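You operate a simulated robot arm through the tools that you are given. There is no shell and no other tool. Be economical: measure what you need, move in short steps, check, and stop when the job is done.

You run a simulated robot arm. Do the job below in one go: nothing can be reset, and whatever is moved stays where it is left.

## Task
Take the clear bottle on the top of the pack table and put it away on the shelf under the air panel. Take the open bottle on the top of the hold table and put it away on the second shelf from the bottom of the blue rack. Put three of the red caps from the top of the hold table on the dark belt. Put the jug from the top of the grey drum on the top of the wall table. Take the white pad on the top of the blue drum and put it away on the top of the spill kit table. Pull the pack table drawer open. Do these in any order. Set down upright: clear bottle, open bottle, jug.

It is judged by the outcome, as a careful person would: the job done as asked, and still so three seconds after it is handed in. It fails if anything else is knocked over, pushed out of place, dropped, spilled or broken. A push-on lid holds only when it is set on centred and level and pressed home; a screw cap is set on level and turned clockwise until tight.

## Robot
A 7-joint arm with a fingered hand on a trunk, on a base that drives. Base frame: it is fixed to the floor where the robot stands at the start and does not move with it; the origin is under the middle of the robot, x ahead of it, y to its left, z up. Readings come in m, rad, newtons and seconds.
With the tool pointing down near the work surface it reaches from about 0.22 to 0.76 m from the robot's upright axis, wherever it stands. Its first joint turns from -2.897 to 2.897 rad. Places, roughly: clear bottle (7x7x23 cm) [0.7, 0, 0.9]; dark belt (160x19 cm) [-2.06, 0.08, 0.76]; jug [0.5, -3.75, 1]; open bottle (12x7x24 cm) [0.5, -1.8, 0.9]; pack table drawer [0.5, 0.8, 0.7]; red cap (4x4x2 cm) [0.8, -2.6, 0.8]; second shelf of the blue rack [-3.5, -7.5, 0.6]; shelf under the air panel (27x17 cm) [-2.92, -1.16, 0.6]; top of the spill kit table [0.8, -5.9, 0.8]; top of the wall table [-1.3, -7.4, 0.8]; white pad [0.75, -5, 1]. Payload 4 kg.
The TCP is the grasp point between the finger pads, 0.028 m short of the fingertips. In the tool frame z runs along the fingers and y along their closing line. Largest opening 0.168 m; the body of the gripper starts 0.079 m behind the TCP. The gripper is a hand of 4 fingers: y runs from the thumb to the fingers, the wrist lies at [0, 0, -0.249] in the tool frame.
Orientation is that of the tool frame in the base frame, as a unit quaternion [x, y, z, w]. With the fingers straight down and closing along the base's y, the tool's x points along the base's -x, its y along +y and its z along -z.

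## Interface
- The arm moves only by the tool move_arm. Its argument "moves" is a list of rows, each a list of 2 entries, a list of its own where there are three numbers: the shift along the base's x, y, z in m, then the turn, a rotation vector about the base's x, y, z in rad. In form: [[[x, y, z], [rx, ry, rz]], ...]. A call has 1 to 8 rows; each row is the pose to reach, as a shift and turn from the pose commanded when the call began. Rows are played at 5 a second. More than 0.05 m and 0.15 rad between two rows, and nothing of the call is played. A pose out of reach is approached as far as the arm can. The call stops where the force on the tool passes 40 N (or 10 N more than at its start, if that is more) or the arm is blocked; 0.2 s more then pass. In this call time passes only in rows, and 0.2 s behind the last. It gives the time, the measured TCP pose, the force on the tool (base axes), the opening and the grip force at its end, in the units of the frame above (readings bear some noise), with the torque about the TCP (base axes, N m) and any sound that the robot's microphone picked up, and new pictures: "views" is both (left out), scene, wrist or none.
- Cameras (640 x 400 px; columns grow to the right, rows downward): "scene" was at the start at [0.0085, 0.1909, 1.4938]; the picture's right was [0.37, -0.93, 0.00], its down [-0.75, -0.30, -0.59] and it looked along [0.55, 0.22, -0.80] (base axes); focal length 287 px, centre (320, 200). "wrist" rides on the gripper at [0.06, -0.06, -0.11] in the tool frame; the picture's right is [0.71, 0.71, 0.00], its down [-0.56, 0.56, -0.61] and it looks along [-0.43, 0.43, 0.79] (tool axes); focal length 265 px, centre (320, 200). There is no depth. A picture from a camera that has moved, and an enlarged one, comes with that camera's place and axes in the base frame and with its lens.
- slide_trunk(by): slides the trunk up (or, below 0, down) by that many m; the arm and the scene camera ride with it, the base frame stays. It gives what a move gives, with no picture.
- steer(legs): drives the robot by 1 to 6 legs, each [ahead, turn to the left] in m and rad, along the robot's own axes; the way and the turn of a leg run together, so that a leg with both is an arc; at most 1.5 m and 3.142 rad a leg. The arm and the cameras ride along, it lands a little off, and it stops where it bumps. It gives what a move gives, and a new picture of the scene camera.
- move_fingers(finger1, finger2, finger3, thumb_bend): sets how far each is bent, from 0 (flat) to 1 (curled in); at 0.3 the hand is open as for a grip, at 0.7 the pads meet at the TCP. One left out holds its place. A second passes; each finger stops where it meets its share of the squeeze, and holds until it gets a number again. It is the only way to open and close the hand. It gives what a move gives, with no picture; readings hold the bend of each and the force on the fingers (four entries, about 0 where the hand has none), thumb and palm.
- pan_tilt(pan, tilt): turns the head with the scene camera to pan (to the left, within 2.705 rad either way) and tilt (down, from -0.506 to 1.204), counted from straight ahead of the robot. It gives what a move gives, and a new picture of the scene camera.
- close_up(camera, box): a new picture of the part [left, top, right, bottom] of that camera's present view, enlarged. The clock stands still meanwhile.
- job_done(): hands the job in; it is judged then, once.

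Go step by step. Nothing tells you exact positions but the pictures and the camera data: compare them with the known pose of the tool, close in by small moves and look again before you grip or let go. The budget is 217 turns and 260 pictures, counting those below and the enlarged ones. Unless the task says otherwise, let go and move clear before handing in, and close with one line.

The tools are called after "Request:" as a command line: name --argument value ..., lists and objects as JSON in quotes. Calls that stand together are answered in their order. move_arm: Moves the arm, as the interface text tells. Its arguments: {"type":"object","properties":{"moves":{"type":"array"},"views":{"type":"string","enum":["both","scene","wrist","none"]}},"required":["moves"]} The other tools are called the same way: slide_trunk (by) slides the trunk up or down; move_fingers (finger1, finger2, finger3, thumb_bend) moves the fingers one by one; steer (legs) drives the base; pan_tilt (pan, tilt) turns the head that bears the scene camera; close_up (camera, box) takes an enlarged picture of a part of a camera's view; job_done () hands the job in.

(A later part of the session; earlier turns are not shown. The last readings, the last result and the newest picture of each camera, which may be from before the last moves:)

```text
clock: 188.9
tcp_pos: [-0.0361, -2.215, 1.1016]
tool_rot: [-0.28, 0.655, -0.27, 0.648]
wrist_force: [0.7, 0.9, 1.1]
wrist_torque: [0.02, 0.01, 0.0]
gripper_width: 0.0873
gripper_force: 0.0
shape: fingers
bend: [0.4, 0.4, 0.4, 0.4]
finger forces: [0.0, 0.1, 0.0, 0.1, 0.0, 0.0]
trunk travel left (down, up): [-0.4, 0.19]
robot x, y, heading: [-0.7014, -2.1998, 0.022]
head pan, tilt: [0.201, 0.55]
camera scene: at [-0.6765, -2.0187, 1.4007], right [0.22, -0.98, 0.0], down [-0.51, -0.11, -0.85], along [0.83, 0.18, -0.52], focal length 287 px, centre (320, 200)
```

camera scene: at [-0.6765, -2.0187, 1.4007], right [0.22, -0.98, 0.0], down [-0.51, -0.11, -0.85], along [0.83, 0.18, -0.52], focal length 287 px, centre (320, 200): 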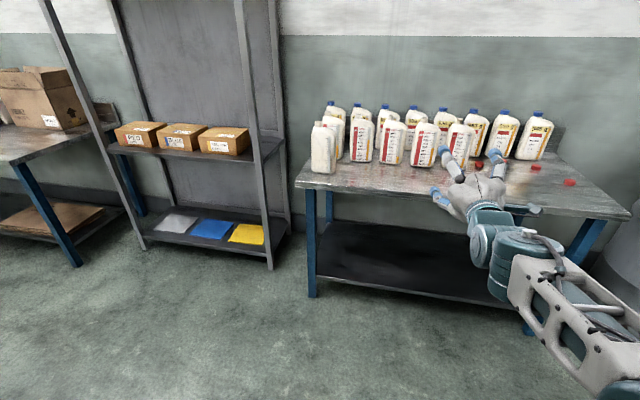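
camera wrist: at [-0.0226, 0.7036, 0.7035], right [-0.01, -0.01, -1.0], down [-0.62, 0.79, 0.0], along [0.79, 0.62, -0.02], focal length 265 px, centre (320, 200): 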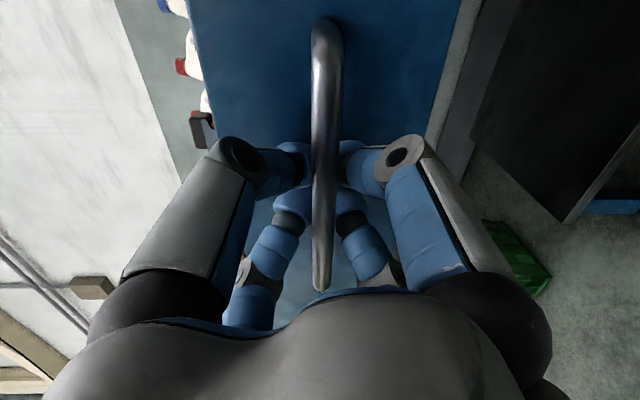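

The open bottle (no cap) stands at about (0.58, −1.75) and red caps lie near (0.84, −2.51), (0.85, −2.78) and (0.69, −2.86). I'll do the caps first, pointing the hand down.

Request:
move_arm --moves '[[[-0.01, 0, 0], [0, 0.143, 0]], [[-0.02, 0, 0], [0, 0.286, 0]], [[-0.03, 0, 0], [0, 0.429, 0]], [[-0.04, 0, 0], [0, 0.572, 0]], [[-0.05, 0, 0], [0, 0.715, 0]], [[-0.06, 0, 0], [0, 0.858, 0]], [[-0.07, 0, 0], [0, 1.0, 0]], [[-0.08, 0, 0], [0, 1.143, 0]]]' --views "none"

Request:
move_arm --moves '[[[0, 0, 0], [0, 0.143, 0]], [[0, 0, 0], [0, 0.286, 0]], [[0, 0, 0], [0, 0.43, 0]]]' --views "none"

Request:
steer --legs '[[0.72, -0.75], [0, 0.735]]'

```text
clock: 190.7
tcp_pos: [-0.1158, -2.2158, 1.1014]
tool_rot: [-0.382, 0.902, -0.074, 0.19]
wrist_force: [0.3, 0.5, 0.1]
wrist_torque: [0.04, 0.02, -0.02]
gripper_width: 0.0874
gripper_force: 0.1
shape: fingers
bend: [0.4, 0.4, 0.4, 0.4]
finger forces: [0.1, 0.0, 0.0, 0.0, 0.0, 0.0]
trunk travel left (down, up): [-0.4, 0.19]
robot x, y, heading: [-0.7, -2.1995, 0.016]
head pan, tilt: [0.201, 0.55]
```

```text
clock: 191.5
tcp_pos: [-0.1668, -2.204, 1.0816]
tool_rot: [-0.389, 0.921, -0.002, 0.019]
wrist_force: [-0.1, -0.3, 0.7]
wrist_torque: [0.01, -0.03, 0.01]
gripper_width: 0.0875
gripper_force: 0.1
shape: fingers
bend: [0.4, 0.4, 0.4, 0.4]
finger forces: [0.0, 0.0, 0.1, 0.0, 0.0, 0.0]
out of reach, approached as far as the arm can: row 2, 3
trunk travel left (down, up): [-0.4, 0.19]
robot x, y, heading: [-0.7018, -2.2002, 0.014]
head pan, tilt: [0.201, 0.55]
```

```text
clock: 197.4
tcp_pos: [0.4901, -2.4889, 1.0793]
tool_rot: [-0.366, 0.93, -0.001, 0.018]
wrist_force: [0.9, -0.4, 0.1]
wrist_torque: [-0.01, -0.01, -0.02]
gripper_width: 0.0876
gripper_force: 0.0
shape: fingers
bend: [0.4, 0.4, 0.4, 0.4]
finger forces: [0.0, 0.0, 0.1, 0.1, 0.0, 0.0]
trunk travel left (down, up): [-0.4, 0.19]
robot x, y, heading: [-0.0441, -2.456, -0.033]
head pan, tilt: [0.201, 0.55]
camera scene: at [-0.0118, -2.2774, 1.4007], right [0.17, -0.99, 0.0], down [-0.52, -0.09, -0.85], along [0.84, 0.14, -0.52], focal length 287 px, centre (320, 200)
```

scene: 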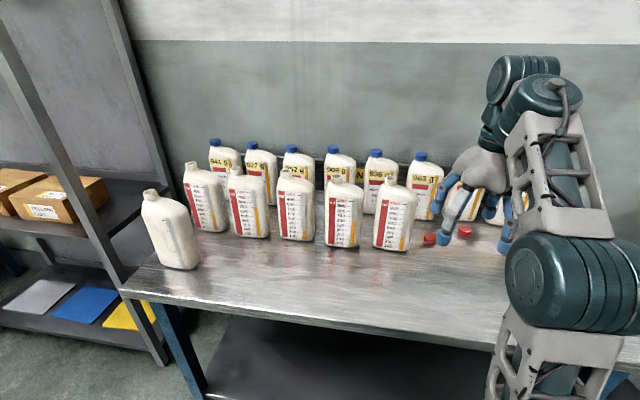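

Request:
pan_tilt --pan -0.45 --tilt 0.75

Request:
close_up --camera "wrist" --box '[0, 0, 640, 400]'

```text
clock: 198.5
tcp_pos: [0.4902, -2.4871, 1.0797]
tool_rot: [-0.366, 0.93, -0.002, 0.018]
wrist_force: [0.5, -0.1, 0.1]
wrist_torque: [0.0, 0.01, 0.02]
gripper_width: 0.0874
gripper_force: 0.0
shape: fingers
bend: [0.4, 0.4, 0.4, 0.4]
finger forces: [0.0, 0.0, 0.0, 0.0, 0.0, 0.1]
trunk travel left (down, up): [-0.4, 0.19]
robot x, y, heading: [-0.0456, -2.4591, -0.036]
head pan, tilt: [-0.45, 0.75]
camera scene: at [-0.0268, -2.331, 1.3833], right [-0.46, -0.89, 0.0], down [-0.6, 0.32, -0.73], along [0.65, -0.34, -0.68], focal length 287 px, centre (320, 200)
```

scene: 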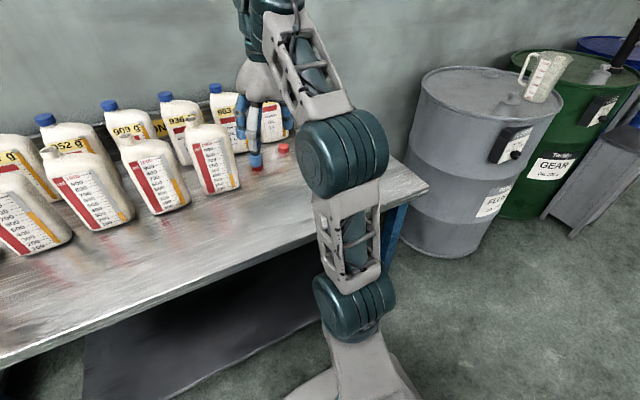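

```text
1.00 times, centred on (320, 200) of wrist (not enlarged: the box is as wide or as high as the picture)
camera zoom: at [0.4838, -2.5755, 1.1873], right [-1.0, 0.04, -0.03], down [0.01, 0.78, 0.62], along [0.05, 0.62, -0.78], focal length 265 px, centre (320, 200)
```

zoom: 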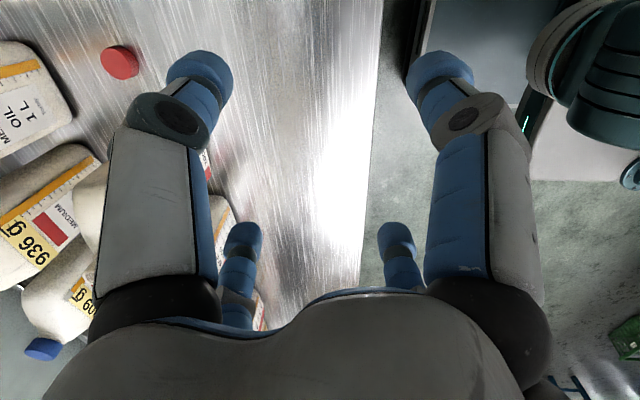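

Caps: A (0.776, −2.515), B (0.842, −2.635), C (0.81, −2.78) and D (0.67, −2.864). C and D are free of the jugs, so I'll shift the robot to face them first.

Request:
slide_trunk --by 0.1

Request:
steer --legs '[[-0.45, 0], [0, -0.5], [0.6, 0], [0, 0.53], [0.05, 0]]'

Request:
close_up --camera "wrist" --box '[0, 0, 640, 400]'

```text
clock: 199.8
tcp_pos: [0.4908, -2.4886, 1.1807]
tool_rot: [-0.367, 0.93, -0.001, 0.018]
wrist_force: [0.4, 1.3, 0.0]
wrist_torque: [0.01, 0.0, -0.02]
gripper_width: 0.0875
gripper_force: 0.1
shape: fingers
bend: [0.4, 0.4, 0.4, 0.4]
finger forces: [0.0, 0.1, 0.0, 0.0, 0.0, 0.0]
trunk travel left (down, up): [-0.5, 0.09]
robot x, y, heading: [-0.0418, -2.4551, -0.025]
head pan, tilt: [-0.45, 0.75]
```

```text
clock: 209.0
tcp_pos: [0.6256, -2.7563, 1.1797]
tool_rot: [-0.384, 0.923, -0.002, 0.018]
wrist_force: [-0.5, 0.2, -0.9]
wrist_torque: [-0.01, -0.01, 0.0]
gripper_width: 0.0877
gripper_force: 0.2
shape: fingers
bend: [0.4, 0.4, 0.4, 0.4]
finger forces: [0.1, 0.1, 0.0, 0.1, 0.1, 0.1]
trunk travel left (down, up): [-0.5, 0.09]
robot x, y, heading: [0.0911, -2.7507, 0.004]
head pan, tilt: [-0.45, 0.75]
camera scene: at [0.1025, -2.6195, 1.4833], right [-0.43, -0.9, 0.0], down [-0.62, 0.29, -0.73], along [0.66, -0.31, -0.68], focal length 287 px, centre (320, 200)
```

scene: 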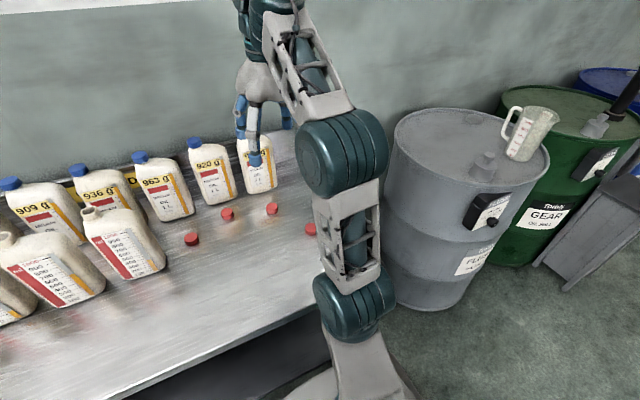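

```text
1.00 times, centred on (320, 200) of wrist (not enlarged: the box is as wide or as high as the picture)
camera zoom: at [0.6221, -2.8441, 1.2869], right [-1.0, 0.0, -0.03], down [-0.02, 0.78, 0.62], along [0.02, 0.62, -0.78], focal length 265 px, centre (320, 200)
```

zoom: 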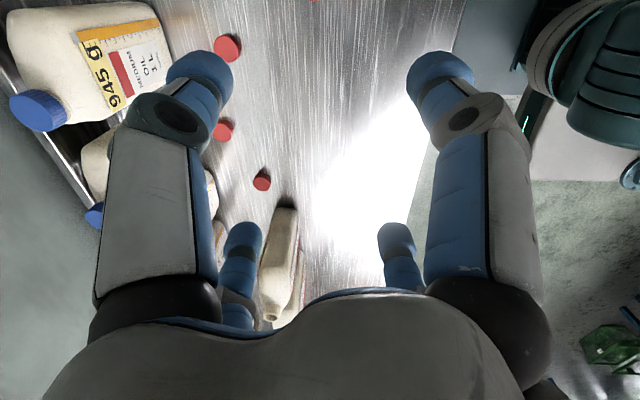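

D is about (0.653, −2.84) and C about (0.79, −2.77). Going for D first: lower and align.

Request:
slide_trunk --by -0.28

Request:
move_arm --moves '[[[0.014, -0.042, 0], [0, 0, 0]], [[0.027, -0.084, 0], [0, 0, 0]], [[0.027, -0.084, -0.03], [0, 0, 0]]]'

```text
clock: 211.8
tcp_pos: [0.6234, -2.7567, 0.8991]
tool_rot: [-0.384, 0.923, 0.001, 0.018]
wrist_force: [0.2, -0.4, 0.2]
wrist_torque: [0.0, 0.01, 0.02]
gripper_width: 0.0877
gripper_force: 0.1
shape: fingers
bend: [0.4, 0.4, 0.4, 0.4]
finger forces: [0.1, 0.0, 0.0, 0.1, 0.1, 0.1]
trunk travel left (down, up): [-0.22, 0.37]
robot x, y, heading: [0.0889, -2.7473, 0.003]
head pan, tilt: [-0.45, 0.75]
```

```text
clock: 212.6
tcp_pos: [0.6501, -2.8411, 0.8695]
tool_rot: [-0.384, 0.923, 0.0, 0.018]
wrist_force: [-0.3, 0.2, -0.4]
wrist_torque: [0.06, 0.0, 0.0]
gripper_width: 0.0875
gripper_force: 0.1
shape: fingers
bend: [0.4, 0.4, 0.4, 0.4]
finger forces: [0.0, 0.1, 0.0, 0.0, 0.0, 0.0]
out of reach, approached as far as the arm can: row 2
trunk travel left (down, up): [-0.22, 0.37]
robot x, y, heading: [0.0857, -2.7479, 0.005]
head pan, tilt: [-0.45, 0.75]
camera scene: at [0.1014, -2.6197, 1.2034], right [-0.43, -0.9, 0.0], down [-0.62, 0.29, -0.73], along [0.66, -0.31, -0.68], focal length 287 px, centre (320, 200)
camera wrist: at [0.6475, -2.9288, 0.9777], right [-1.0, 0.0, -0.03], down [-0.02, 0.78, 0.62], along [0.02, 0.62, -0.78], focal length 265 px, centre (320, 200)
```

scene: 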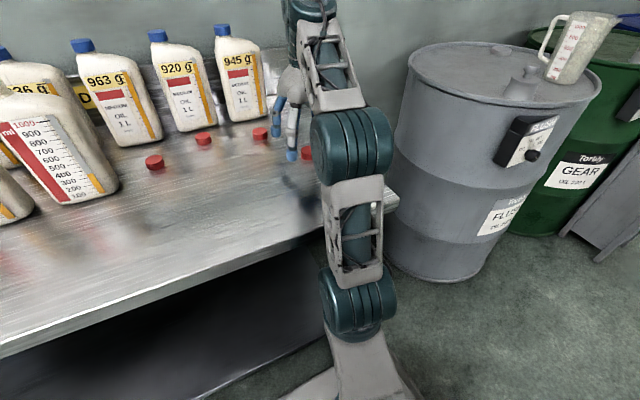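
wrist: 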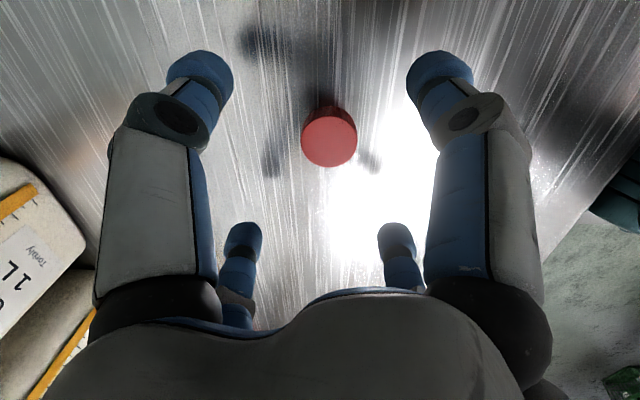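

Cap D is at (0.646, −2.844), almost under the TCP. I'll go down and close.

Request:
move_arm --moves '[[[-0.004, -0.003, -0.03], [0, 0, 0]], [[-0.004, -0.003, -0.056], [0, 0, 0]]]' --views "wrist"

Request:
move_fingers --finger1 0.68 --finger2 0.68 --finger3 0.68 --thumb_bend 0.68

Request:
close_up --camera "wrist" --box '[0, 0, 640, 400]'

```text
clock: 213.2
tcp_pos: [0.6488, -2.8411, 0.8355]
tool_rot: [-0.388, 0.921, -0.007, 0.028]
wrist_force: [-0.9, 3.2, 20.1]
wrist_torque: [-0.74, 1.21, -0.27]
gripper_width: 0.0896
gripper_force: 9.3
shape: fingers
bend: [0.38, 0.4, 0.4, 0.4]
finger forces: [17.2, 1.7, 0.0, 0.0, 0.1, 0.0]
trunk travel left (down, up): [-0.22, 0.37]
robot x, y, heading: [0.0871, -2.7471, 0.01]
head pan, tilt: [-0.45, 0.75]
stopped in row 2: the force on the tool passed its limit at 73 N (the readings are from after the stop); the commanded pose is now the measured one
camera wrist: at [0.6437, -2.9272, 0.9438], right [-1.0, -0.01, -0.06], down [-0.04, 0.78, 0.62], along [0.04, 0.62, -0.78], focal length 265 px, centre (320, 200)
```

wrist: 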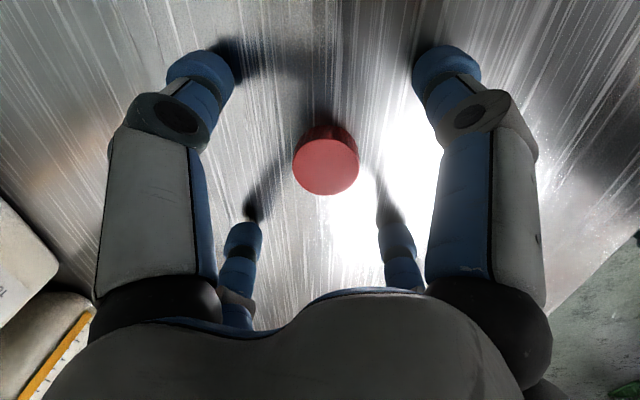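

```text
clock: 214.1
tcp_pos: [0.6473, -2.8418, 0.8382]
tool_rot: [-0.386, 0.922, -0.007, 0.029]
wrist_force: [-5.6, 1.3, 25.9]
wrist_torque: [0.03, 1.64, -0.16]
gripper_width: 0.0573
gripper_force: 13.2
shape: fingers
bend: [0.4, 0.42, 0.68, 0.68]
finger forces: [12.5, 14.1, 0.0, 0.1, 0.0, 0.0]
trunk travel left (down, up): [-0.22, 0.37]
robot x, y, heading: [0.0866, -2.7478, 0.007]
head pan, tilt: [-0.45, 0.75]
stopped: the force on the tool passed its limit at 41 N (the readings are from after the stop); the commanded pose is now the measured one
```

```text
1.00 times, centred on (320, 200) of wrist (not enlarged: the box is as wide or as high as the picture)
camera zoom: at [0.6418, -2.9287, 0.9448], right [-1.0, -0.01, -0.06], down [-0.04, 0.78, 0.62], along [0.04, 0.62, -0.78], focal length 265 px, centre (320, 200)
```

zoom: 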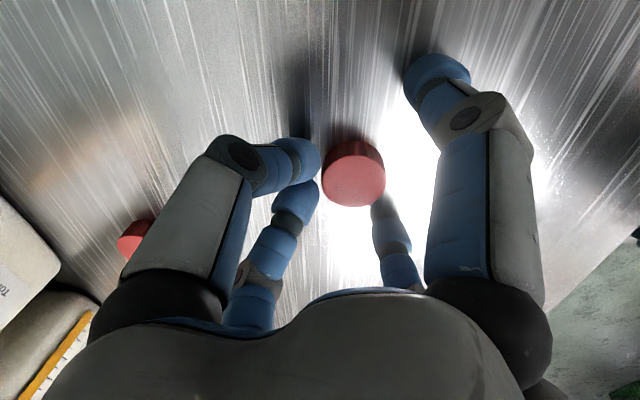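

Open fingertips reach lower than the pads, so finger 1 met the table. I'll lift, set the fingers to a narrower opening, level the hand and re-aim.

Request:
move_arm --moves '[[[0, 0, 0.02], [0, 0.03, 0]], [[0, 0, 0.05], [0, 0.06, 0]]]' --views "none"

Request:
move_fingers --finger1 0.54 --finger2 0.54 --finger3 0.54 --thumb_bend 0.54

Request:
close_up --camera "wrist" --box '[0, 0, 640, 400]'

```text
clock: 214.7
tcp_pos: [0.6481, -2.841, 0.8843]
tool_rot: [-0.388, 0.922, 0.005, 0.0]
wrist_force: [-0.4, 0.1, -0.1]
wrist_torque: [0.01, -0.04, 0.0]
gripper_width: 0.045
gripper_force: 0.0
shape: fingers
bend: [0.45, 0.48, 0.68, 0.68]
finger forces: [0.0, 0.1, 0.1, 0.1, 0.0, 0.0]
trunk travel left (down, up): [-0.22, 0.37]
robot x, y, heading: [0.0883, -2.7454, 0.009]
head pan, tilt: [-0.45, 0.75]
```

```text
clock: 215.7
tcp_pos: [0.6486, -2.8417, 0.8845]
tool_rot: [-0.387, 0.922, 0.005, -0.001]
wrist_force: [-0.4, -0.2, 0.4]
wrist_torque: [0.04, 0.01, 0.0]
gripper_width: 0.0451
gripper_force: 0.0
shape: fingers
bend: [0.54, 0.54, 0.54, 0.54]
finger forces: [0.0, 0.0, 0.0, 0.1, 0.0, 0.1]
trunk travel left (down, up): [-0.22, 0.37]
robot x, y, heading: [0.0893, -2.7491, 0.007]
head pan, tilt: [-0.45, 0.75]
```

```text
1.00 times, centred on (320, 200) of wrist (not enlarged: the box is as wide or as high as the picture)
camera zoom: at [0.65, -2.9287, 0.9924], right [-1.0, -0.01, 0.01], down [0.0, 0.78, 0.62], along [-0.01, 0.62, -0.78], focal length 265 px, centre (320, 200)
```

zoom: 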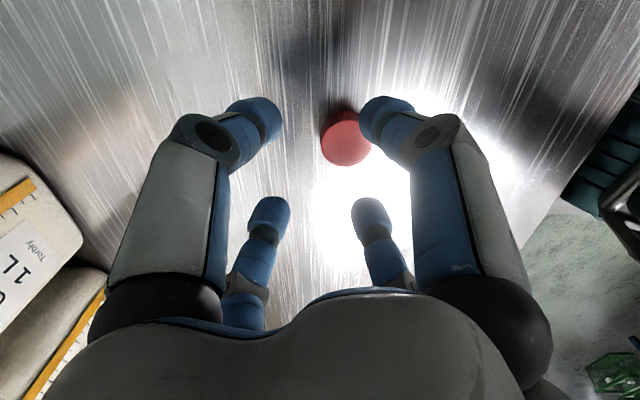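

Cap is now at (0.627, −2.837). I'll align over it first at a safe height with slightly wider fingers.

Request:
move_fingers --finger1 0.5 --finger2 0.5 --finger3 0.5 --thumb_bend 0.5

Request:
move_arm --moves '[[[-0.021, 0.004, 0], [0, 0, 0]], [[-0.021, 0.004, -0.025], [0, 0, 0]], [[-0.021, 0.004, -0.042], [0, 0, 0]]]' --views "wrist"

```text
clock: 216.7
tcp_pos: [0.6473, -2.8407, 0.8853]
tool_rot: [-0.387, 0.922, 0.006, 0.0]
wrist_force: [0.6, 0.7, -0.8]
wrist_torque: [-0.02, 0.01, 0.01]
gripper_width: 0.0566
gripper_force: 0.0
shape: fingers
bend: [0.5, 0.5, 0.5, 0.5]
finger forces: [0.0, 0.0, 0.0, 0.0, 0.1, 0.1]
trunk travel left (down, up): [-0.22, 0.37]
robot x, y, heading: [0.0827, -2.745, 0.009]
head pan, tilt: [-0.45, 0.75]
```

```text
clock: 217.5
tcp_pos: [0.628, -2.8382, 0.843]
tool_rot: [-0.387, 0.922, 0.005, 0.0]
wrist_force: [0.0, -0.1, 1.0]
wrist_torque: [-0.02, 0.0, 0.0]
gripper_width: 0.0567
gripper_force: 0.1
shape: fingers
bend: [0.5, 0.5, 0.5, 0.5]
finger forces: [0.0, 0.0, 0.0, 0.1, 0.0, 0.0]
trunk travel left (down, up): [-0.22, 0.37]
robot x, y, heading: [0.0867, -2.7494, 0.009]
head pan, tilt: [-0.45, 0.75]
camera wrist: at [0.6295, -2.9259, 0.9502], right [-1.0, -0.01, 0.01], down [0.0, 0.78, 0.62], along [-0.01, 0.62, -0.78], focal length 265 px, centre (320, 200)
```

wrist: 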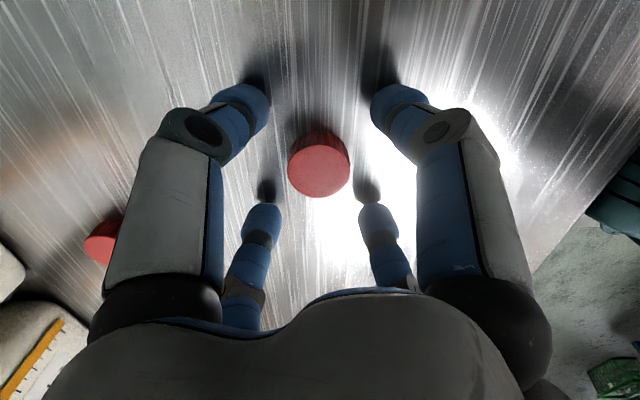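

Well centred. Down 1.6 cm and close.

Request:
move_arm --moves '[[[0, 0, -0.01], [0, 0, 0]], [[0, 0, -0.016], [0, 0, 0]]]' --views "none"

Request:
move_fingers --finger1 0.68 --finger2 0.68 --finger3 0.68 --thumb_bend 0.68

Request:
close_up --camera "wrist" --box '[0, 0, 640, 400]'

```text
clock: 218.0
tcp_pos: [0.6281, -2.8375, 0.838]
tool_rot: [-0.388, 0.922, 0.001, 0.008]
wrist_force: [-1.1, 3.8, 25.1]
wrist_torque: [-0.74, 1.07, -0.19]
gripper_width: 0.058
gripper_force: 12.1
shape: fingers
bend: [0.49, 0.5, 0.5, 0.5]
finger forces: [23.2, 1.6, 0.0, 0.1, 0.0, 0.1]
trunk travel left (down, up): [-0.22, 0.37]
robot x, y, heading: [0.0885, -2.7465, 0.005]
head pan, tilt: [-0.45, 0.75]
stopped in row 2: the force on the tool passed its limit at 52 N (the readings are from after the stop); the commanded pose is now the measured one
```

```text
clock: 219.0
tcp_pos: [0.6277, -2.8387, 0.837]
tool_rot: [-0.387, 0.922, 0.003, 0.007]
wrist_force: [-8.5, -3.0, 28.9]
wrist_torque: [-1.11, 1.39, -0.24]
gripper_width: 0.0413
gripper_force: 24.6
shape: fingers
bend: [0.46, 0.61, 0.63, 0.63]
finger forces: [27.1, 7.2, 5.1, 0.0, 9.4, 0.0]
trunk travel left (down, up): [-0.22, 0.37]
robot x, y, heading: [0.0861, -2.7475, 0.004]
head pan, tilt: [-0.45, 0.75]
```

```text
1.00 times, centred on (320, 200) of wrist (not enlarged: the box is as wide or as high as the picture)
camera zoom: at [0.6278, -2.9251, 0.944], right [-1.0, -0.01, -0.01], down [-0.01, 0.78, 0.62], along [0.0, 0.62, -0.78], focal length 265 px, centre (320, 200)
```

zoom: 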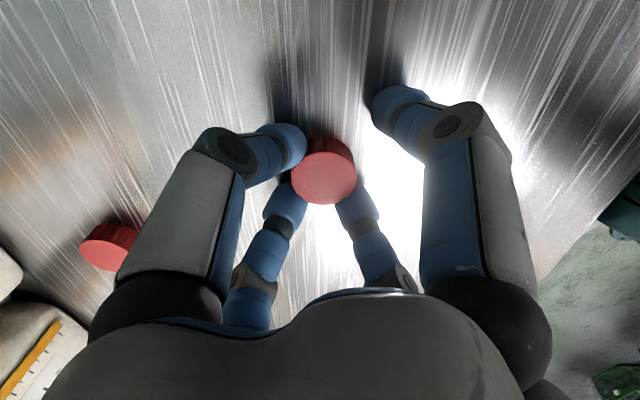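

Three fingers grip the cap and finger 1 rests on the table. I'll lift slightly, then bring finger 1 in too.

Request:
move_arm --moves '[[[0, 0, 0.006], [0, 0, 0]], [[0, 0, 0.025], [0, 0, 0]]]' --views "none"

Request:
move_fingers --finger1 0.68

Request:
close_up --camera "wrist" --box '[0, 0, 640, 400]'

```text
clock: 219.6
tcp_pos: [0.6311, -2.8384, 0.8588]
tool_rot: [-0.388, 0.922, 0.002, 0.005]
wrist_force: [0.3, 0.2, 0.2]
wrist_torque: [-0.01, -0.01, 0.0]
gripper_width: 0.0289
gripper_force: 10.9
shape: fingers
bend: [0.53, 0.61, 0.63, 0.63]
finger forces: [0.0, 6.9, 5.2, 0.0, 8.8, 0.1]
trunk travel left (down, up): [-0.22, 0.37]
robot x, y, heading: [0.0855, -2.7494, 0.014]
head pan, tilt: [-0.45, 0.75]
```

```text
clock: 220.6
tcp_pos: [0.6302, -2.838, 0.8588]
tool_rot: [-0.387, 0.922, 0.002, 0.005]
wrist_force: [1.1, -0.5, -0.5]
wrist_torque: [0.02, 0.02, -0.02]
gripper_width: 0.0205
gripper_force: 14.3
shape: fingers
bend: [0.62, 0.61, 0.63, 0.63]
finger forces: [6.4, 7.2, 6.2, 0.0, 8.7, 0.0]
trunk travel left (down, up): [-0.22, 0.37]
robot x, y, heading: [0.0869, -2.7443, 0.001]
head pan, tilt: [-0.45, 0.75]
```

```text
1.00 times, centred on (320, 200) of wrist (not enlarged: the box is as wide or as high as the picture)
camera zoom: at [0.6309, -2.9253, 0.9669], right [-1.0, -0.01, -0.01], down [-0.01, 0.78, 0.62], along [0.0, 0.62, -0.78], focal length 265 px, centre (320, 200)
```

zoom: 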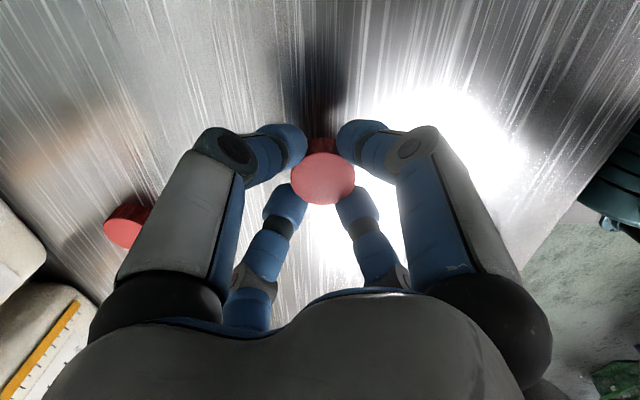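

Cap D is held. I'll raise the trunk and drive to the belt.

Request:
slide_trunk --by 0.3

Request:
steer --legs '[[-0.5, 0], [0, 1.955], [1.25, 0], [1.23, 0], [0, 1.185]]'

Request:
pan_tilt --pan 0.1 --tilt 0.75

Request:
close_up --camera "wrist" --box '[0, 0, 640, 400]'

```text
clock: 223.6
tcp_pos: [0.6306, -2.839, 1.1592]
tool_rot: [-0.387, 0.922, 0.003, 0.005]
wrist_force: [0.1, -0.4, 0.2]
wrist_torque: [0.02, 0.0, 0.0]
gripper_width: 0.0207
gripper_force: 13.9
shape: fingers
bend: [0.62, 0.61, 0.63, 0.63]
finger forces: [6.5, 7.1, 6.3, 0.0, 8.7, 0.0]
trunk travel left (down, up): [-0.52, 0.07]
robot x, y, heading: [0.0881, -2.7435, 0.006]
head pan, tilt: [-0.45, 0.75]
```

```text
clock: 245.9
tcp_pos: [-1.8684, -0.354, 1.1598]
tool_rot: [0.923, 0.385, -0.005, 0.002]
wrist_force: [-0.5, 0.0, -0.1]
wrist_torque: [-0.01, 0.01, 0.04]
gripper_width: 0.0203
gripper_force: 13.6
shape: fingers
bend: [0.62, 0.62, 0.63, 0.63]
finger forces: [6.2, 6.6, 6.2, 0.0, 8.7, 0.0]
trunk travel left (down, up): [-0.52, 0.07]
robot x, y, heading: [-1.3247, -0.4491, -3.136]
head pan, tilt: [-0.45, 0.75]
camera scene: at [-1.34, -0.5745, 1.5033], right [0.43, 0.9, 0.0], down [0.61, -0.29, -0.73], along [-0.66, 0.32, -0.68], focal length 287 px, centre (320, 200)
```

scene: 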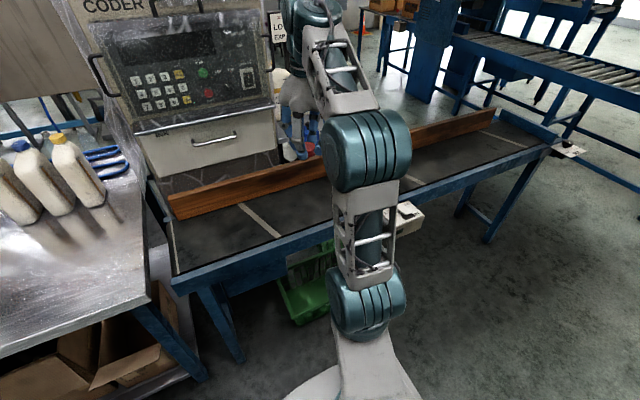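

```text
clock: 246.8
tcp_pos: [-1.8688, -0.3529, 1.1597]
tool_rot: [0.923, 0.385, -0.004, 0.003]
wrist_force: [0.4, -0.7, -0.1]
wrist_torque: [-0.01, -0.01, -0.03]
gripper_width: 0.02
gripper_force: 13.9
shape: fingers
bend: [0.62, 0.62, 0.63, 0.63]
finger forces: [6.2, 6.5, 6.2, 0.1, 8.6, 0.1]
trunk travel left (down, up): [-0.52, 0.07]
robot x, y, heading: [-1.3266, -0.4469, -3.136]
head pan, tilt: [0.099, 0.75]
camera scene: at [-1.3477, -0.6185, 1.5033], right [-0.1, 0.99, 0.0], down [0.68, 0.07, -0.73], along [-0.73, -0.07, -0.68], focal length 287 px, centre (320, 200)
```

scene: 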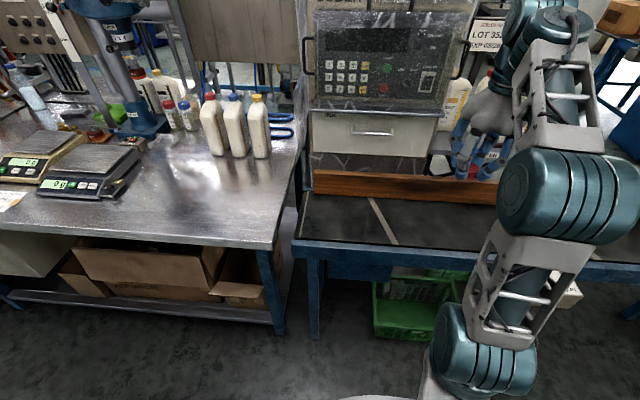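

```text
1.00 times, centred on (320, 200) of wrist (not enlarged: the box is as wide or as high as the picture)
camera zoom: at [-1.8673, -0.2677, 1.2669], right [1.0, 0.01, -0.01], down [0.01, -0.78, 0.62], along [0.0, -0.62, -0.78], focal length 265 px, centre (320, 200)
```

zoom: 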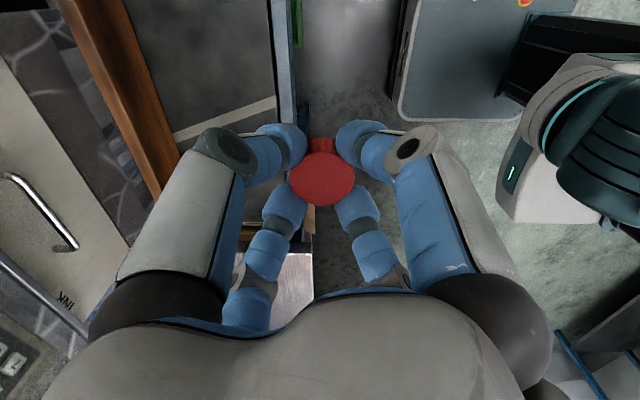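

The belt runs x −1.96…−2.15 here, with the coder just behind. I'll place at x≈−2.02: move over, then lower.

Request:
move_arm --moves '[[[-0.045, 0, 0], [0, 0, 0]], [[-0.09, 0, 0], [0, 0, 0]], [[-0.12, 0.03, 0], [0, 0, 0]], [[-0.15, 0.06, 0], [0, 0, 0]]]' --views "none"

Request:
slide_trunk --by -0.3

Request:
move_arm --moves '[[[0, 0, -0.02], [0, 0, 0]]]'

```text
clock: 247.8
tcp_pos: [-1.9492, -0.3356, 1.1456]
tool_rot: [0.922, 0.386, -0.005, 0.002]
wrist_force: [0.4, 0.6, 0.2]
wrist_torque: [0.03, -0.02, -0.01]
gripper_width: 0.0201
gripper_force: 14.2
shape: fingers
bend: [0.62, 0.62, 0.63, 0.63]
finger forces: [6.2, 6.5, 6.3, 0.1, 8.6, 0.0]
out of reach, approached as far as the arm can: row 2, 3, 4
trunk travel left (down, up): [-0.52, 0.07]
robot x, y, heading: [-1.3281, -0.4463, -3.136]
head pan, tilt: [0.099, 0.75]
```

```text
clock: 250.8
tcp_pos: [-1.9481, -0.3355, 0.8452]
tool_rot: [0.923, 0.385, -0.005, 0.002]
wrist_force: [0.2, 0.3, 0.2]
wrist_torque: [0.01, 0.01, 0.0]
gripper_width: 0.0198
gripper_force: 14.1
shape: fingers
bend: [0.62, 0.62, 0.63, 0.63]
finger forces: [6.2, 6.5, 6.2, 0.0, 8.6, 0.1]
trunk travel left (down, up): [-0.22, 0.37]
robot x, y, heading: [-1.3244, -0.4482, -3.135]
head pan, tilt: [0.099, 0.75]
```

```text
clock: 251.2
tcp_pos: [-1.947, -0.3343, 0.8268]
tool_rot: [0.923, 0.385, -0.006, 0.003]
wrist_force: [0.1, 0.0, 0.1]
wrist_torque: [0.0, -0.02, -0.01]
gripper_width: 0.02
gripper_force: 13.8
shape: fingers
bend: [0.62, 0.62, 0.63, 0.63]
finger forces: [6.2, 6.6, 6.1, 0.0, 8.6, 0.0]
trunk travel left (down, up): [-0.22, 0.37]
robot x, y, heading: [-1.3274, -0.4458, -3.136]
head pan, tilt: [0.099, 0.75]
camera scene: at [-1.3477, -0.6186, 1.2033], right [-0.1, 0.99, 0.0], down [0.68, 0.07, -0.73], along [-0.73, -0.07, -0.68], focal length 287 px, centre (320, 200)
camera wrist: at [-1.9467, -0.2478, 0.9341], right [1.0, 0.01, -0.01], down [0.01, -0.78, 0.62], along [0.0, -0.62, -0.78], focal length 265 px, centre (320, 200)
```

scene: 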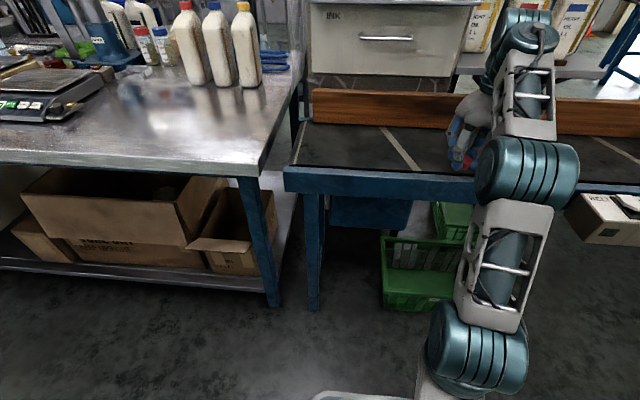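
wrist: 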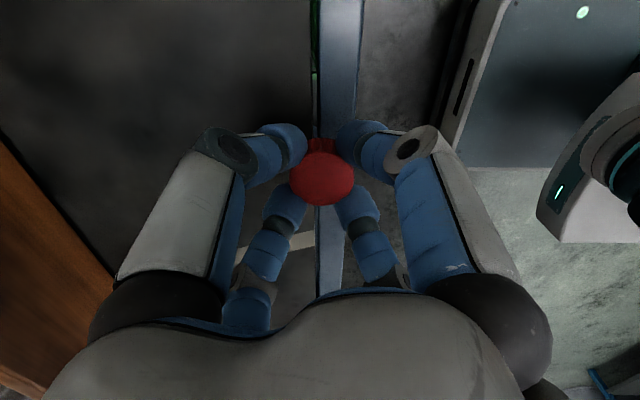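

The arm is at full reach over the belt's edge rail. I'll lift slightly and drive 8 cm closer.

Request:
move_arm --moves '[[[0, 0, 0.03], [0, 0, 0]]]' --views "none"

Request:
steer --legs '[[0.08, 0]]'

Request:
move_arm --moves '[[[0, 0, -0.025], [0, 0, 0]], [[0, 0, -0.035], [0, 0, 0]]]' --views "wrist"

```text
clock: 251.7
tcp_pos: [-1.9416, -0.3359, 0.8565]
tool_rot: [0.923, 0.385, -0.006, 0.003]
wrist_force: [0.2, -0.1, -0.3]
wrist_torque: [0.0, 0.02, 0.0]
gripper_width: 0.02
gripper_force: 13.5
shape: fingers
bend: [0.62, 0.62, 0.63, 0.63]
finger forces: [6.2, 6.6, 6.2, 0.1, 8.6, 0.0]
out of reach, approached as far as the arm can: row 1
trunk travel left (down, up): [-0.22, 0.37]
robot x, y, heading: [-1.3251, -0.448, -3.141]
head pan, tilt: [0.099, 0.75]
```

```text
clock: 252.7
tcp_pos: [-2.0227, -0.3365, 0.8571]
tool_rot: [0.923, 0.384, -0.006, 0.003]
wrist_force: [-0.4, 0.0, -0.4]
wrist_torque: [-0.02, 0.01, -0.01]
gripper_width: 0.02
gripper_force: 13.8
shape: fingers
bend: [0.62, 0.62, 0.63, 0.63]
finger forces: [6.2, 6.6, 6.3, 0.0, 8.6, 0.1]
trunk travel left (down, up): [-0.22, 0.37]
robot x, y, heading: [-1.4073, -0.4445, -3.137]
head pan, tilt: [0.099, 0.75]
camera scene: at [-1.4279, -0.6189, 1.2033], right [-0.1, 0.99, 0.0], down [0.68, 0.07, -0.73], along [-0.73, -0.08, -0.68], focal length 287 px, centre (320, 200)
```

scene: 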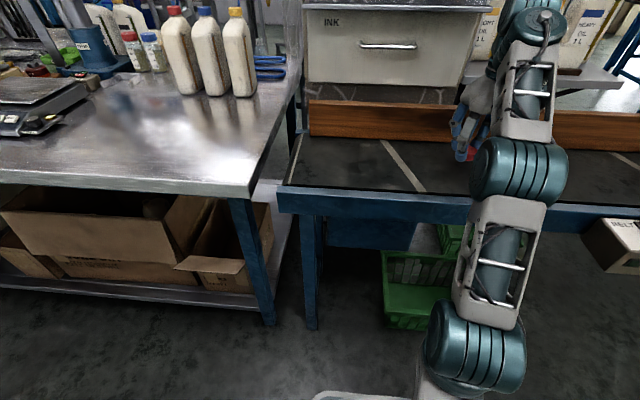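

```text
clock: 253.3
tcp_pos: [-2.0223, -0.3361, 0.8212]
tool_rot: [0.923, 0.386, -0.005, 0.002]
wrist_force: [-0.3, -0.1, 0.6]
wrist_torque: [-0.02, 0.03, -0.03]
gripper_width: 0.0199
gripper_force: 13.5
shape: fingers
bend: [0.62, 0.62, 0.63, 0.63]
finger forces: [6.1, 6.7, 6.2, 0.0, 8.5, 0.0]
trunk travel left (down, up): [-0.22, 0.37]
robot x, y, heading: [-1.4064, -0.4474, -3.136]
head pan, tilt: [0.099, 0.75]
camera wrist: at [-2.0212, -0.2503, 0.9291], right [1.0, 0.01, -0.01], down [0.01, -0.78, 0.62], along [0.0, -0.62, -0.78], focal length 265 px, centre (320, 200)
```

wrist: 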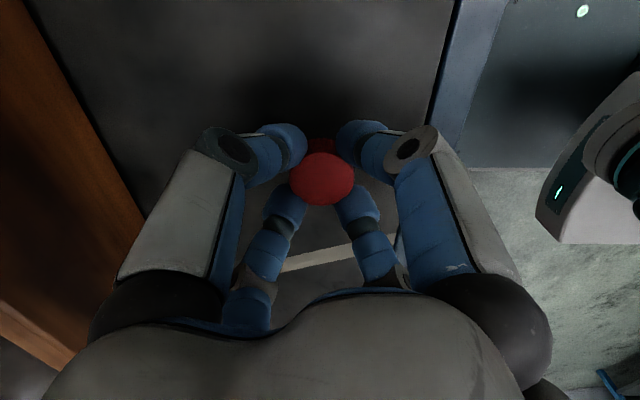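

Request:
move_arm --moves '[[[0, 0, -0.006], [0, 0, 0]], [[0, 0, -0.01], [0, 0, 0]]]' --views "none"

Request:
move_arm --moves '[[[0, 0, -0.004], [0, 0, 0]], [[0, 0, -0.007], [0, 0, 0]]]' --views "none"

Request:
close_up --camera "scene" --box '[390, 60, 550, 210]'

```text
clock: 253.9
tcp_pos: [-2.0228, -0.3365, 0.8107]
tool_rot: [0.923, 0.385, -0.005, 0.003]
wrist_force: [0.9, 0.5, 0.3]
wrist_torque: [-0.01, 0.0, -0.03]
gripper_width: 0.0197
gripper_force: 13.8
shape: fingers
bend: [0.62, 0.62, 0.63, 0.63]
finger forces: [6.2, 6.6, 6.2, 0.1, 8.4, 0.0]
trunk travel left (down, up): [-0.22, 0.37]
robot x, y, heading: [-1.4057, -0.4511, -3.14]
head pan, tilt: [0.099, 0.75]
```

```text
clock: 254.5
tcp_pos: [-2.0219, -0.3377, 0.804]
tool_rot: [0.923, 0.385, -0.006, 0.002]
wrist_force: [0.3, 0.0, 0.5]
wrist_torque: [0.0, -0.02, 0.0]
gripper_width: 0.0201
gripper_force: 14.1
shape: fingers
bend: [0.62, 0.62, 0.63, 0.63]
finger forces: [6.2, 6.6, 6.2, 0.1, 8.4, 0.0]
trunk travel left (down, up): [-0.22, 0.37]
robot x, y, heading: [-1.4058, -0.4462, -3.137]
head pan, tilt: [0.099, 0.75]
```

```text
2.67 times, centred on (470, 135) of scene
camera zoom: at [-1.4281, -0.6189, 1.2033], right [-0.1, 0.99, 0.0], down [0.68, 0.07, -0.73], along [-0.73, -0.08, -0.68], focal length 766 px, centre (-80, 373)
```

zoom: 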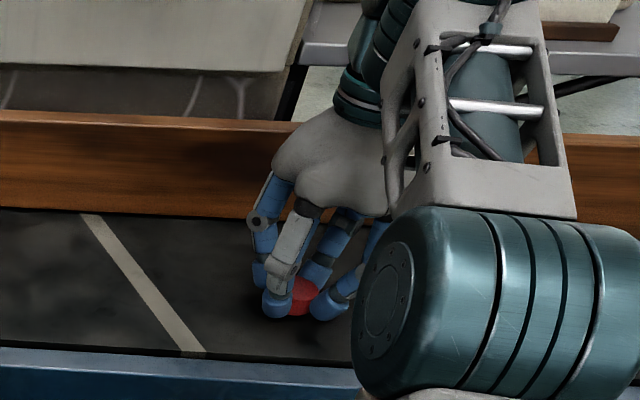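

Request:
move_arm --moves '[[[0, 0, -0.004], [0, 0, 0]], [[0, 0, -0.007], [0, 0, 0]]]' --views "none"

Request:
move_arm --moves '[[[0, 0, -0.004], [0, 0, 0]], [[0, 0, -0.006], [0, 0, 0]]]' --views "none"

Request:
close_up --camera "wrist" --box '[0, 0, 640, 400]'

```text
clock: 255.1
tcp_pos: [-2.0222, -0.3356, 0.7971]
tool_rot: [0.923, 0.385, -0.005, 0.003]
wrist_force: [-0.7, -0.3, -0.7]
wrist_torque: [0.01, -0.01, 0.01]
gripper_width: 0.0201
gripper_force: 13.9
shape: fingers
bend: [0.62, 0.62, 0.63, 0.63]
finger forces: [6.2, 6.7, 6.2, 0.1, 8.5, 0.1]
trunk travel left (down, up): [-0.22, 0.37]
robot x, y, heading: [-1.4047, -0.447, -3.133]
head pan, tilt: [0.099, 0.75]
```

```text
clock: 255.7
tcp_pos: [-2.022, -0.3373, 0.7953]
tool_rot: [0.923, 0.384, -0.009, 0.0]
wrist_force: [-1.0, 0.3, 32.8]
wrist_torque: [0.11, -0.54, -0.03]
gripper_width: 0.0196
gripper_force: 28.1
shape: fingers
bend: [0.62, 0.62, 0.63, 0.63]
finger forces: [21.6, 16.9, 7.2, 0.0, 9.6, 0.0]
trunk travel left (down, up): [-0.22, 0.37]
robot x, y, heading: [-1.4043, -0.4476, -3.141]
head pan, tilt: [0.099, 0.75]
```

```text
1.00 times, centred on (320, 200) of wrist (not enlarged: the box is as wide or as high as the picture)
camera zoom: at [-2.0193, -0.2506, 0.9032], right [1.0, 0.01, -0.02], down [0.01, -0.78, 0.62], along [-0.01, -0.62, -0.78], focal length 265 px, centre (320, 200)
```

zoom: 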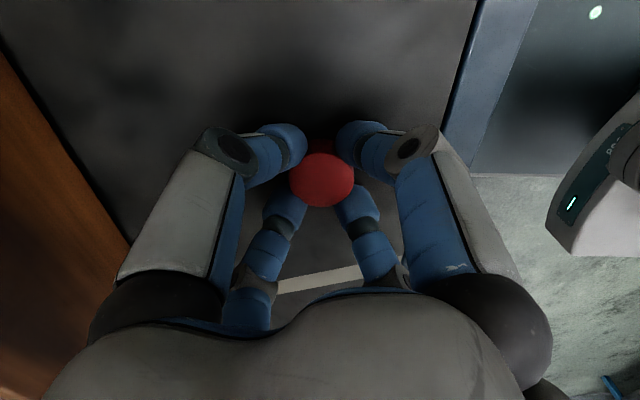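

Contact with the belt at z≈0.796. I'll lift 7 mm so the opening fingertips don't jam, open, and rise.

Request:
move_arm --moves '[[[0, 0, 0.008], [0, 0, 0]]]' --views "none"

Request:
move_fingers --finger1 0.56 --finger2 0.56 --finger3 0.56 --thumb_bend 0.56

Request:
move_arm --moves '[[[0, 0, 0.03], [0, 0, 0]], [[0, 0, 0.07], [0, 0, 0]], [[0, 0, 0.11], [0, 0, 0]]]' --views "wrist"

```text
clock: 256.1
tcp_pos: [-2.0229, -0.3377, 0.7973]
tool_rot: [0.922, 0.386, -0.003, 0.003]
wrist_force: [-0.1, -0.4, 0.0]
wrist_torque: [-0.02, 0.01, 0.0]
gripper_width: 0.0202
gripper_force: 14.3
shape: fingers
bend: [0.62, 0.61, 0.63, 0.63]
finger forces: [6.4, 6.6, 6.2, 0.0, 8.5, 0.0]
trunk travel left (down, up): [-0.22, 0.37]
robot x, y, heading: [-1.406, -0.4427, -3.137]
head pan, tilt: [0.099, 0.75]
```

```text
clock: 257.1
tcp_pos: [-2.0221, -0.3355, 0.7978]
tool_rot: [0.923, 0.386, -0.005, 0.003]
wrist_force: [0.0, -0.2, -0.7]
wrist_torque: [-0.02, -0.02, -0.03]
gripper_width: 0.0384
gripper_force: 0.1
shape: fingers
bend: [0.56, 0.56, 0.56, 0.56]
finger forces: [0.1, 0.1, 0.0, 0.0, 0.0, 0.1]
trunk travel left (down, up): [-0.22, 0.37]
robot x, y, heading: [-1.4046, -0.4485, -3.141]
head pan, tilt: [0.099, 0.75]
```

```text
clock: 257.9
tcp_pos: [-2.0217, -0.3354, 0.858]
tool_rot: [0.923, 0.385, -0.006, 0.003]
wrist_force: [0.3, -0.4, -0.4]
wrist_torque: [0.02, -0.04, 0.0]
gripper_width: 0.0388
gripper_force: 0.1
shape: fingers
bend: [0.56, 0.56, 0.56, 0.56]
finger forces: [0.0, 0.1, 0.0, 0.1, 0.1, 0.0]
out of reach, approached as far as the arm can: row 2, 3
trunk travel left (down, up): [-0.22, 0.37]
robot x, y, heading: [-1.4128, -0.4509, -3.14]
head pan, tilt: [0.099, 0.75]
camera wrist: at [-2.0209, -0.2495, 0.9648], right [1.0, 0.01, -0.01], down [0.01, -0.78, 0.62], along [0.0, -0.62, -0.78], focal length 265 px, centre (320, 200)
```

wrist: 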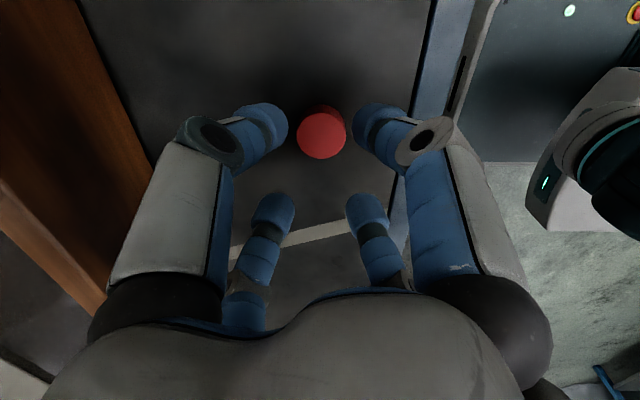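

Cap 1 lies on the belt. Going back for cap C.

Request:
slide_trunk --by 0.33

Request:
steer --legs '[[-0.25, 0], [0, 1.887], [1.22, 0], [1.22, 0], [0, 1.25], [0.5, 0]]'

Request:
close_up --camera "wrist" --box '[0, 0, 640, 400]'

```text
clock: 261.2
tcp_pos: [-2.0218, -0.3358, 1.1856]
tool_rot: [0.923, 0.384, -0.006, 0.002]
wrist_force: [-0.6, 0.3, -0.7]
wrist_torque: [0.01, 0.02, 0.01]
gripper_width: 0.0388
gripper_force: 0.2
shape: fingers
bend: [0.56, 0.56, 0.56, 0.56]
finger forces: [0.0, 0.1, 0.1, 0.1, 0.1, 0.0]
trunk travel left (down, up): [-0.55, 0.04]
robot x, y, heading: [-1.4023, -0.4452, -3.14]
head pan, tilt: [0.099, 0.75]
```

```text
clock: 284.7
tcp_pos: [0.8019, -2.8178, 1.1857]
tool_rot: [-0.39, 0.921, 0.003, 0.006]
wrist_force: [-0.4, -0.1, -0.3]
wrist_torque: [0.02, -0.01, -0.01]
gripper_width: 0.0388
gripper_force: 0.1
shape: fingers
bend: [0.56, 0.56, 0.56, 0.56]
finger forces: [0.1, 0.0, 0.1, 0.1, 0.0, 0.0]
trunk travel left (down, up): [-0.55, 0.04]
robot x, y, heading: [0.187, -2.711, 0.015]
head pan, tilt: [0.099, 0.75]
camera scene: at [0.2062, -2.5397, 1.5333], right [0.11, -0.99, 0.0], down [-0.68, -0.08, -0.73], along [0.73, 0.08, -0.68], focal length 287 px, centre (320, 200)
```

scene: 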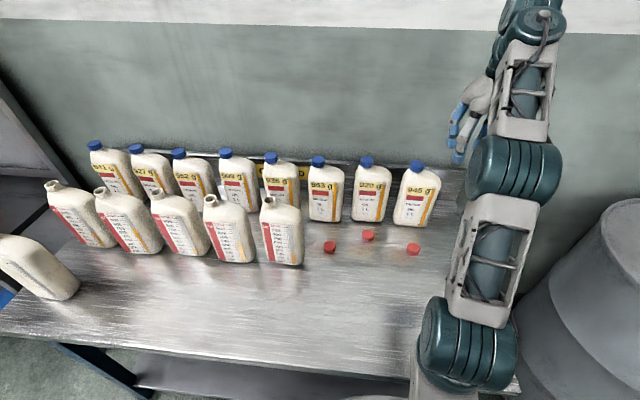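

```text
1.00 times, centred on (320, 200) of wrist (not enlarged: the box is as wide or as high as the picture)
camera zoom: at [0.8031, -2.9044, 1.2944], right [-1.0, -0.02, -0.01], down [-0.02, 0.78, 0.62], along [0.0, 0.62, -0.78], focal length 265 px, centre (320, 200)
```

zoom: 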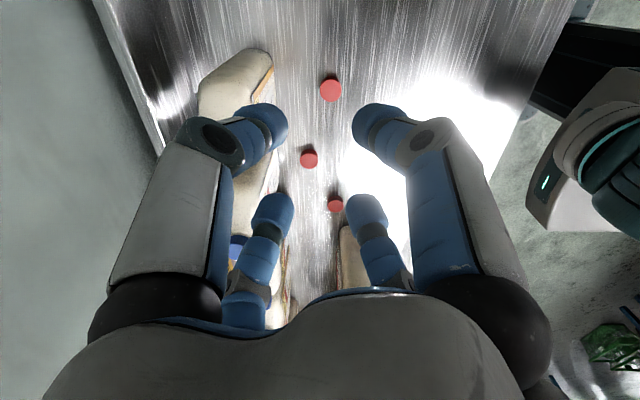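

Cap C is at (0.789, −2.765), B at (0.828, −2.627) and A at (0.767, −2.50). Aligning over C and lowering.

Request:
move_arm --moves '[[[-0.007, 0.026, 0], [0, 0, 0]], [[-0.013, 0.052, 0], [0, 0, 0]]]' --views "none"

Request:
slide_trunk --by -0.3

Request:
move_fingers --finger1 0.5 --finger2 0.5 --finger3 0.5 --thumb_bend 0.5

Request:
close_up --camera "wrist" --box '[0, 0, 640, 400]'

```text
clock: 285.3
tcp_pos: [0.7877, -2.7644, 1.1884]
tool_rot: [-0.39, 0.921, 0.003, 0.006]
wrist_force: [0.2, -0.1, 0.2]
wrist_torque: [0.0, 0.0, 0.03]
gripper_width: 0.0389
gripper_force: 0.0
shape: fingers
bend: [0.56, 0.56, 0.56, 0.56]
finger forces: [0.1, 0.0, 0.1, 0.1, 0.1, 0.1]
trunk travel left (down, up): [-0.55, 0.04]
robot x, y, heading: [0.1829, -2.7122, 0.015]
head pan, tilt: [0.099, 0.75]
```

```text
clock: 288.5
tcp_pos: [0.8195, -2.7628, 1.0029]
tool_rot: [-0.393, 0.919, 0.006, -0.002]
wrist_force: [-1.4, 0.3, 1.3]
wrist_torque: [0.03, -0.03, 0.0]
gripper_width: 0.0388
gripper_force: 0.1
shape: fingers
bend: [0.56, 0.56, 0.56, 0.56]
finger forces: [0.0, 0.1, 0.0, 0.1, 0.0, 0.0]
trunk travel left (down, up): [-0.393, 0.197]
robot x, y, heading: [0.2044, -2.6995, -0.028]
head pan, tilt: [0.099, 0.75]
stopped: the arm was blocked; the commanded pose is now the measured one
```

```text
clock: 289.5
tcp_pos: [0.8188, -2.7648, 1.0105]
tool_rot: [-0.391, 0.92, 0.006, -0.002]
wrist_force: [0.2, 0.1, -0.4]
wrist_torque: [0.0, -0.02, -0.01]
gripper_width: 0.0568
gripper_force: 0.2
shape: fingers
bend: [0.5, 0.5, 0.5, 0.5]
finger forces: [0.0, 0.1, 0.0, 0.1, 0.0, 0.1]
trunk travel left (down, up): [-0.393, 0.197]
robot x, y, heading: [0.2036, -2.702, -0.026]
head pan, tilt: [0.099, 0.75]
```

```text
1.00 times, centred on (320, 200) of wrist (not enlarged: the box is as wide or as high as the picture)
camera zoom: at [0.8215, -2.8509, 1.1178], right [-1.0, -0.02, 0.01], down [-0.01, 0.78, 0.62], along [-0.02, 0.62, -0.78], focal length 265 px, centre (320, 200)
```

zoom: 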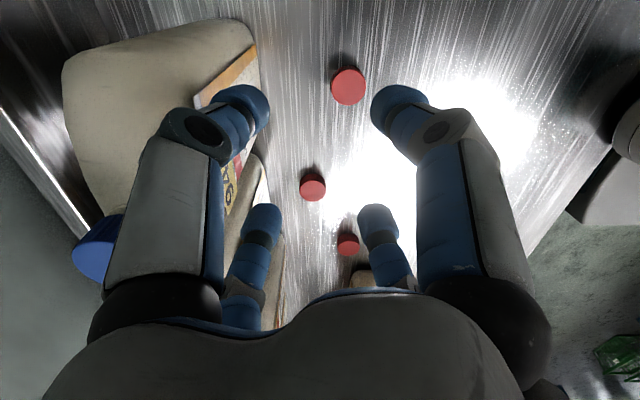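

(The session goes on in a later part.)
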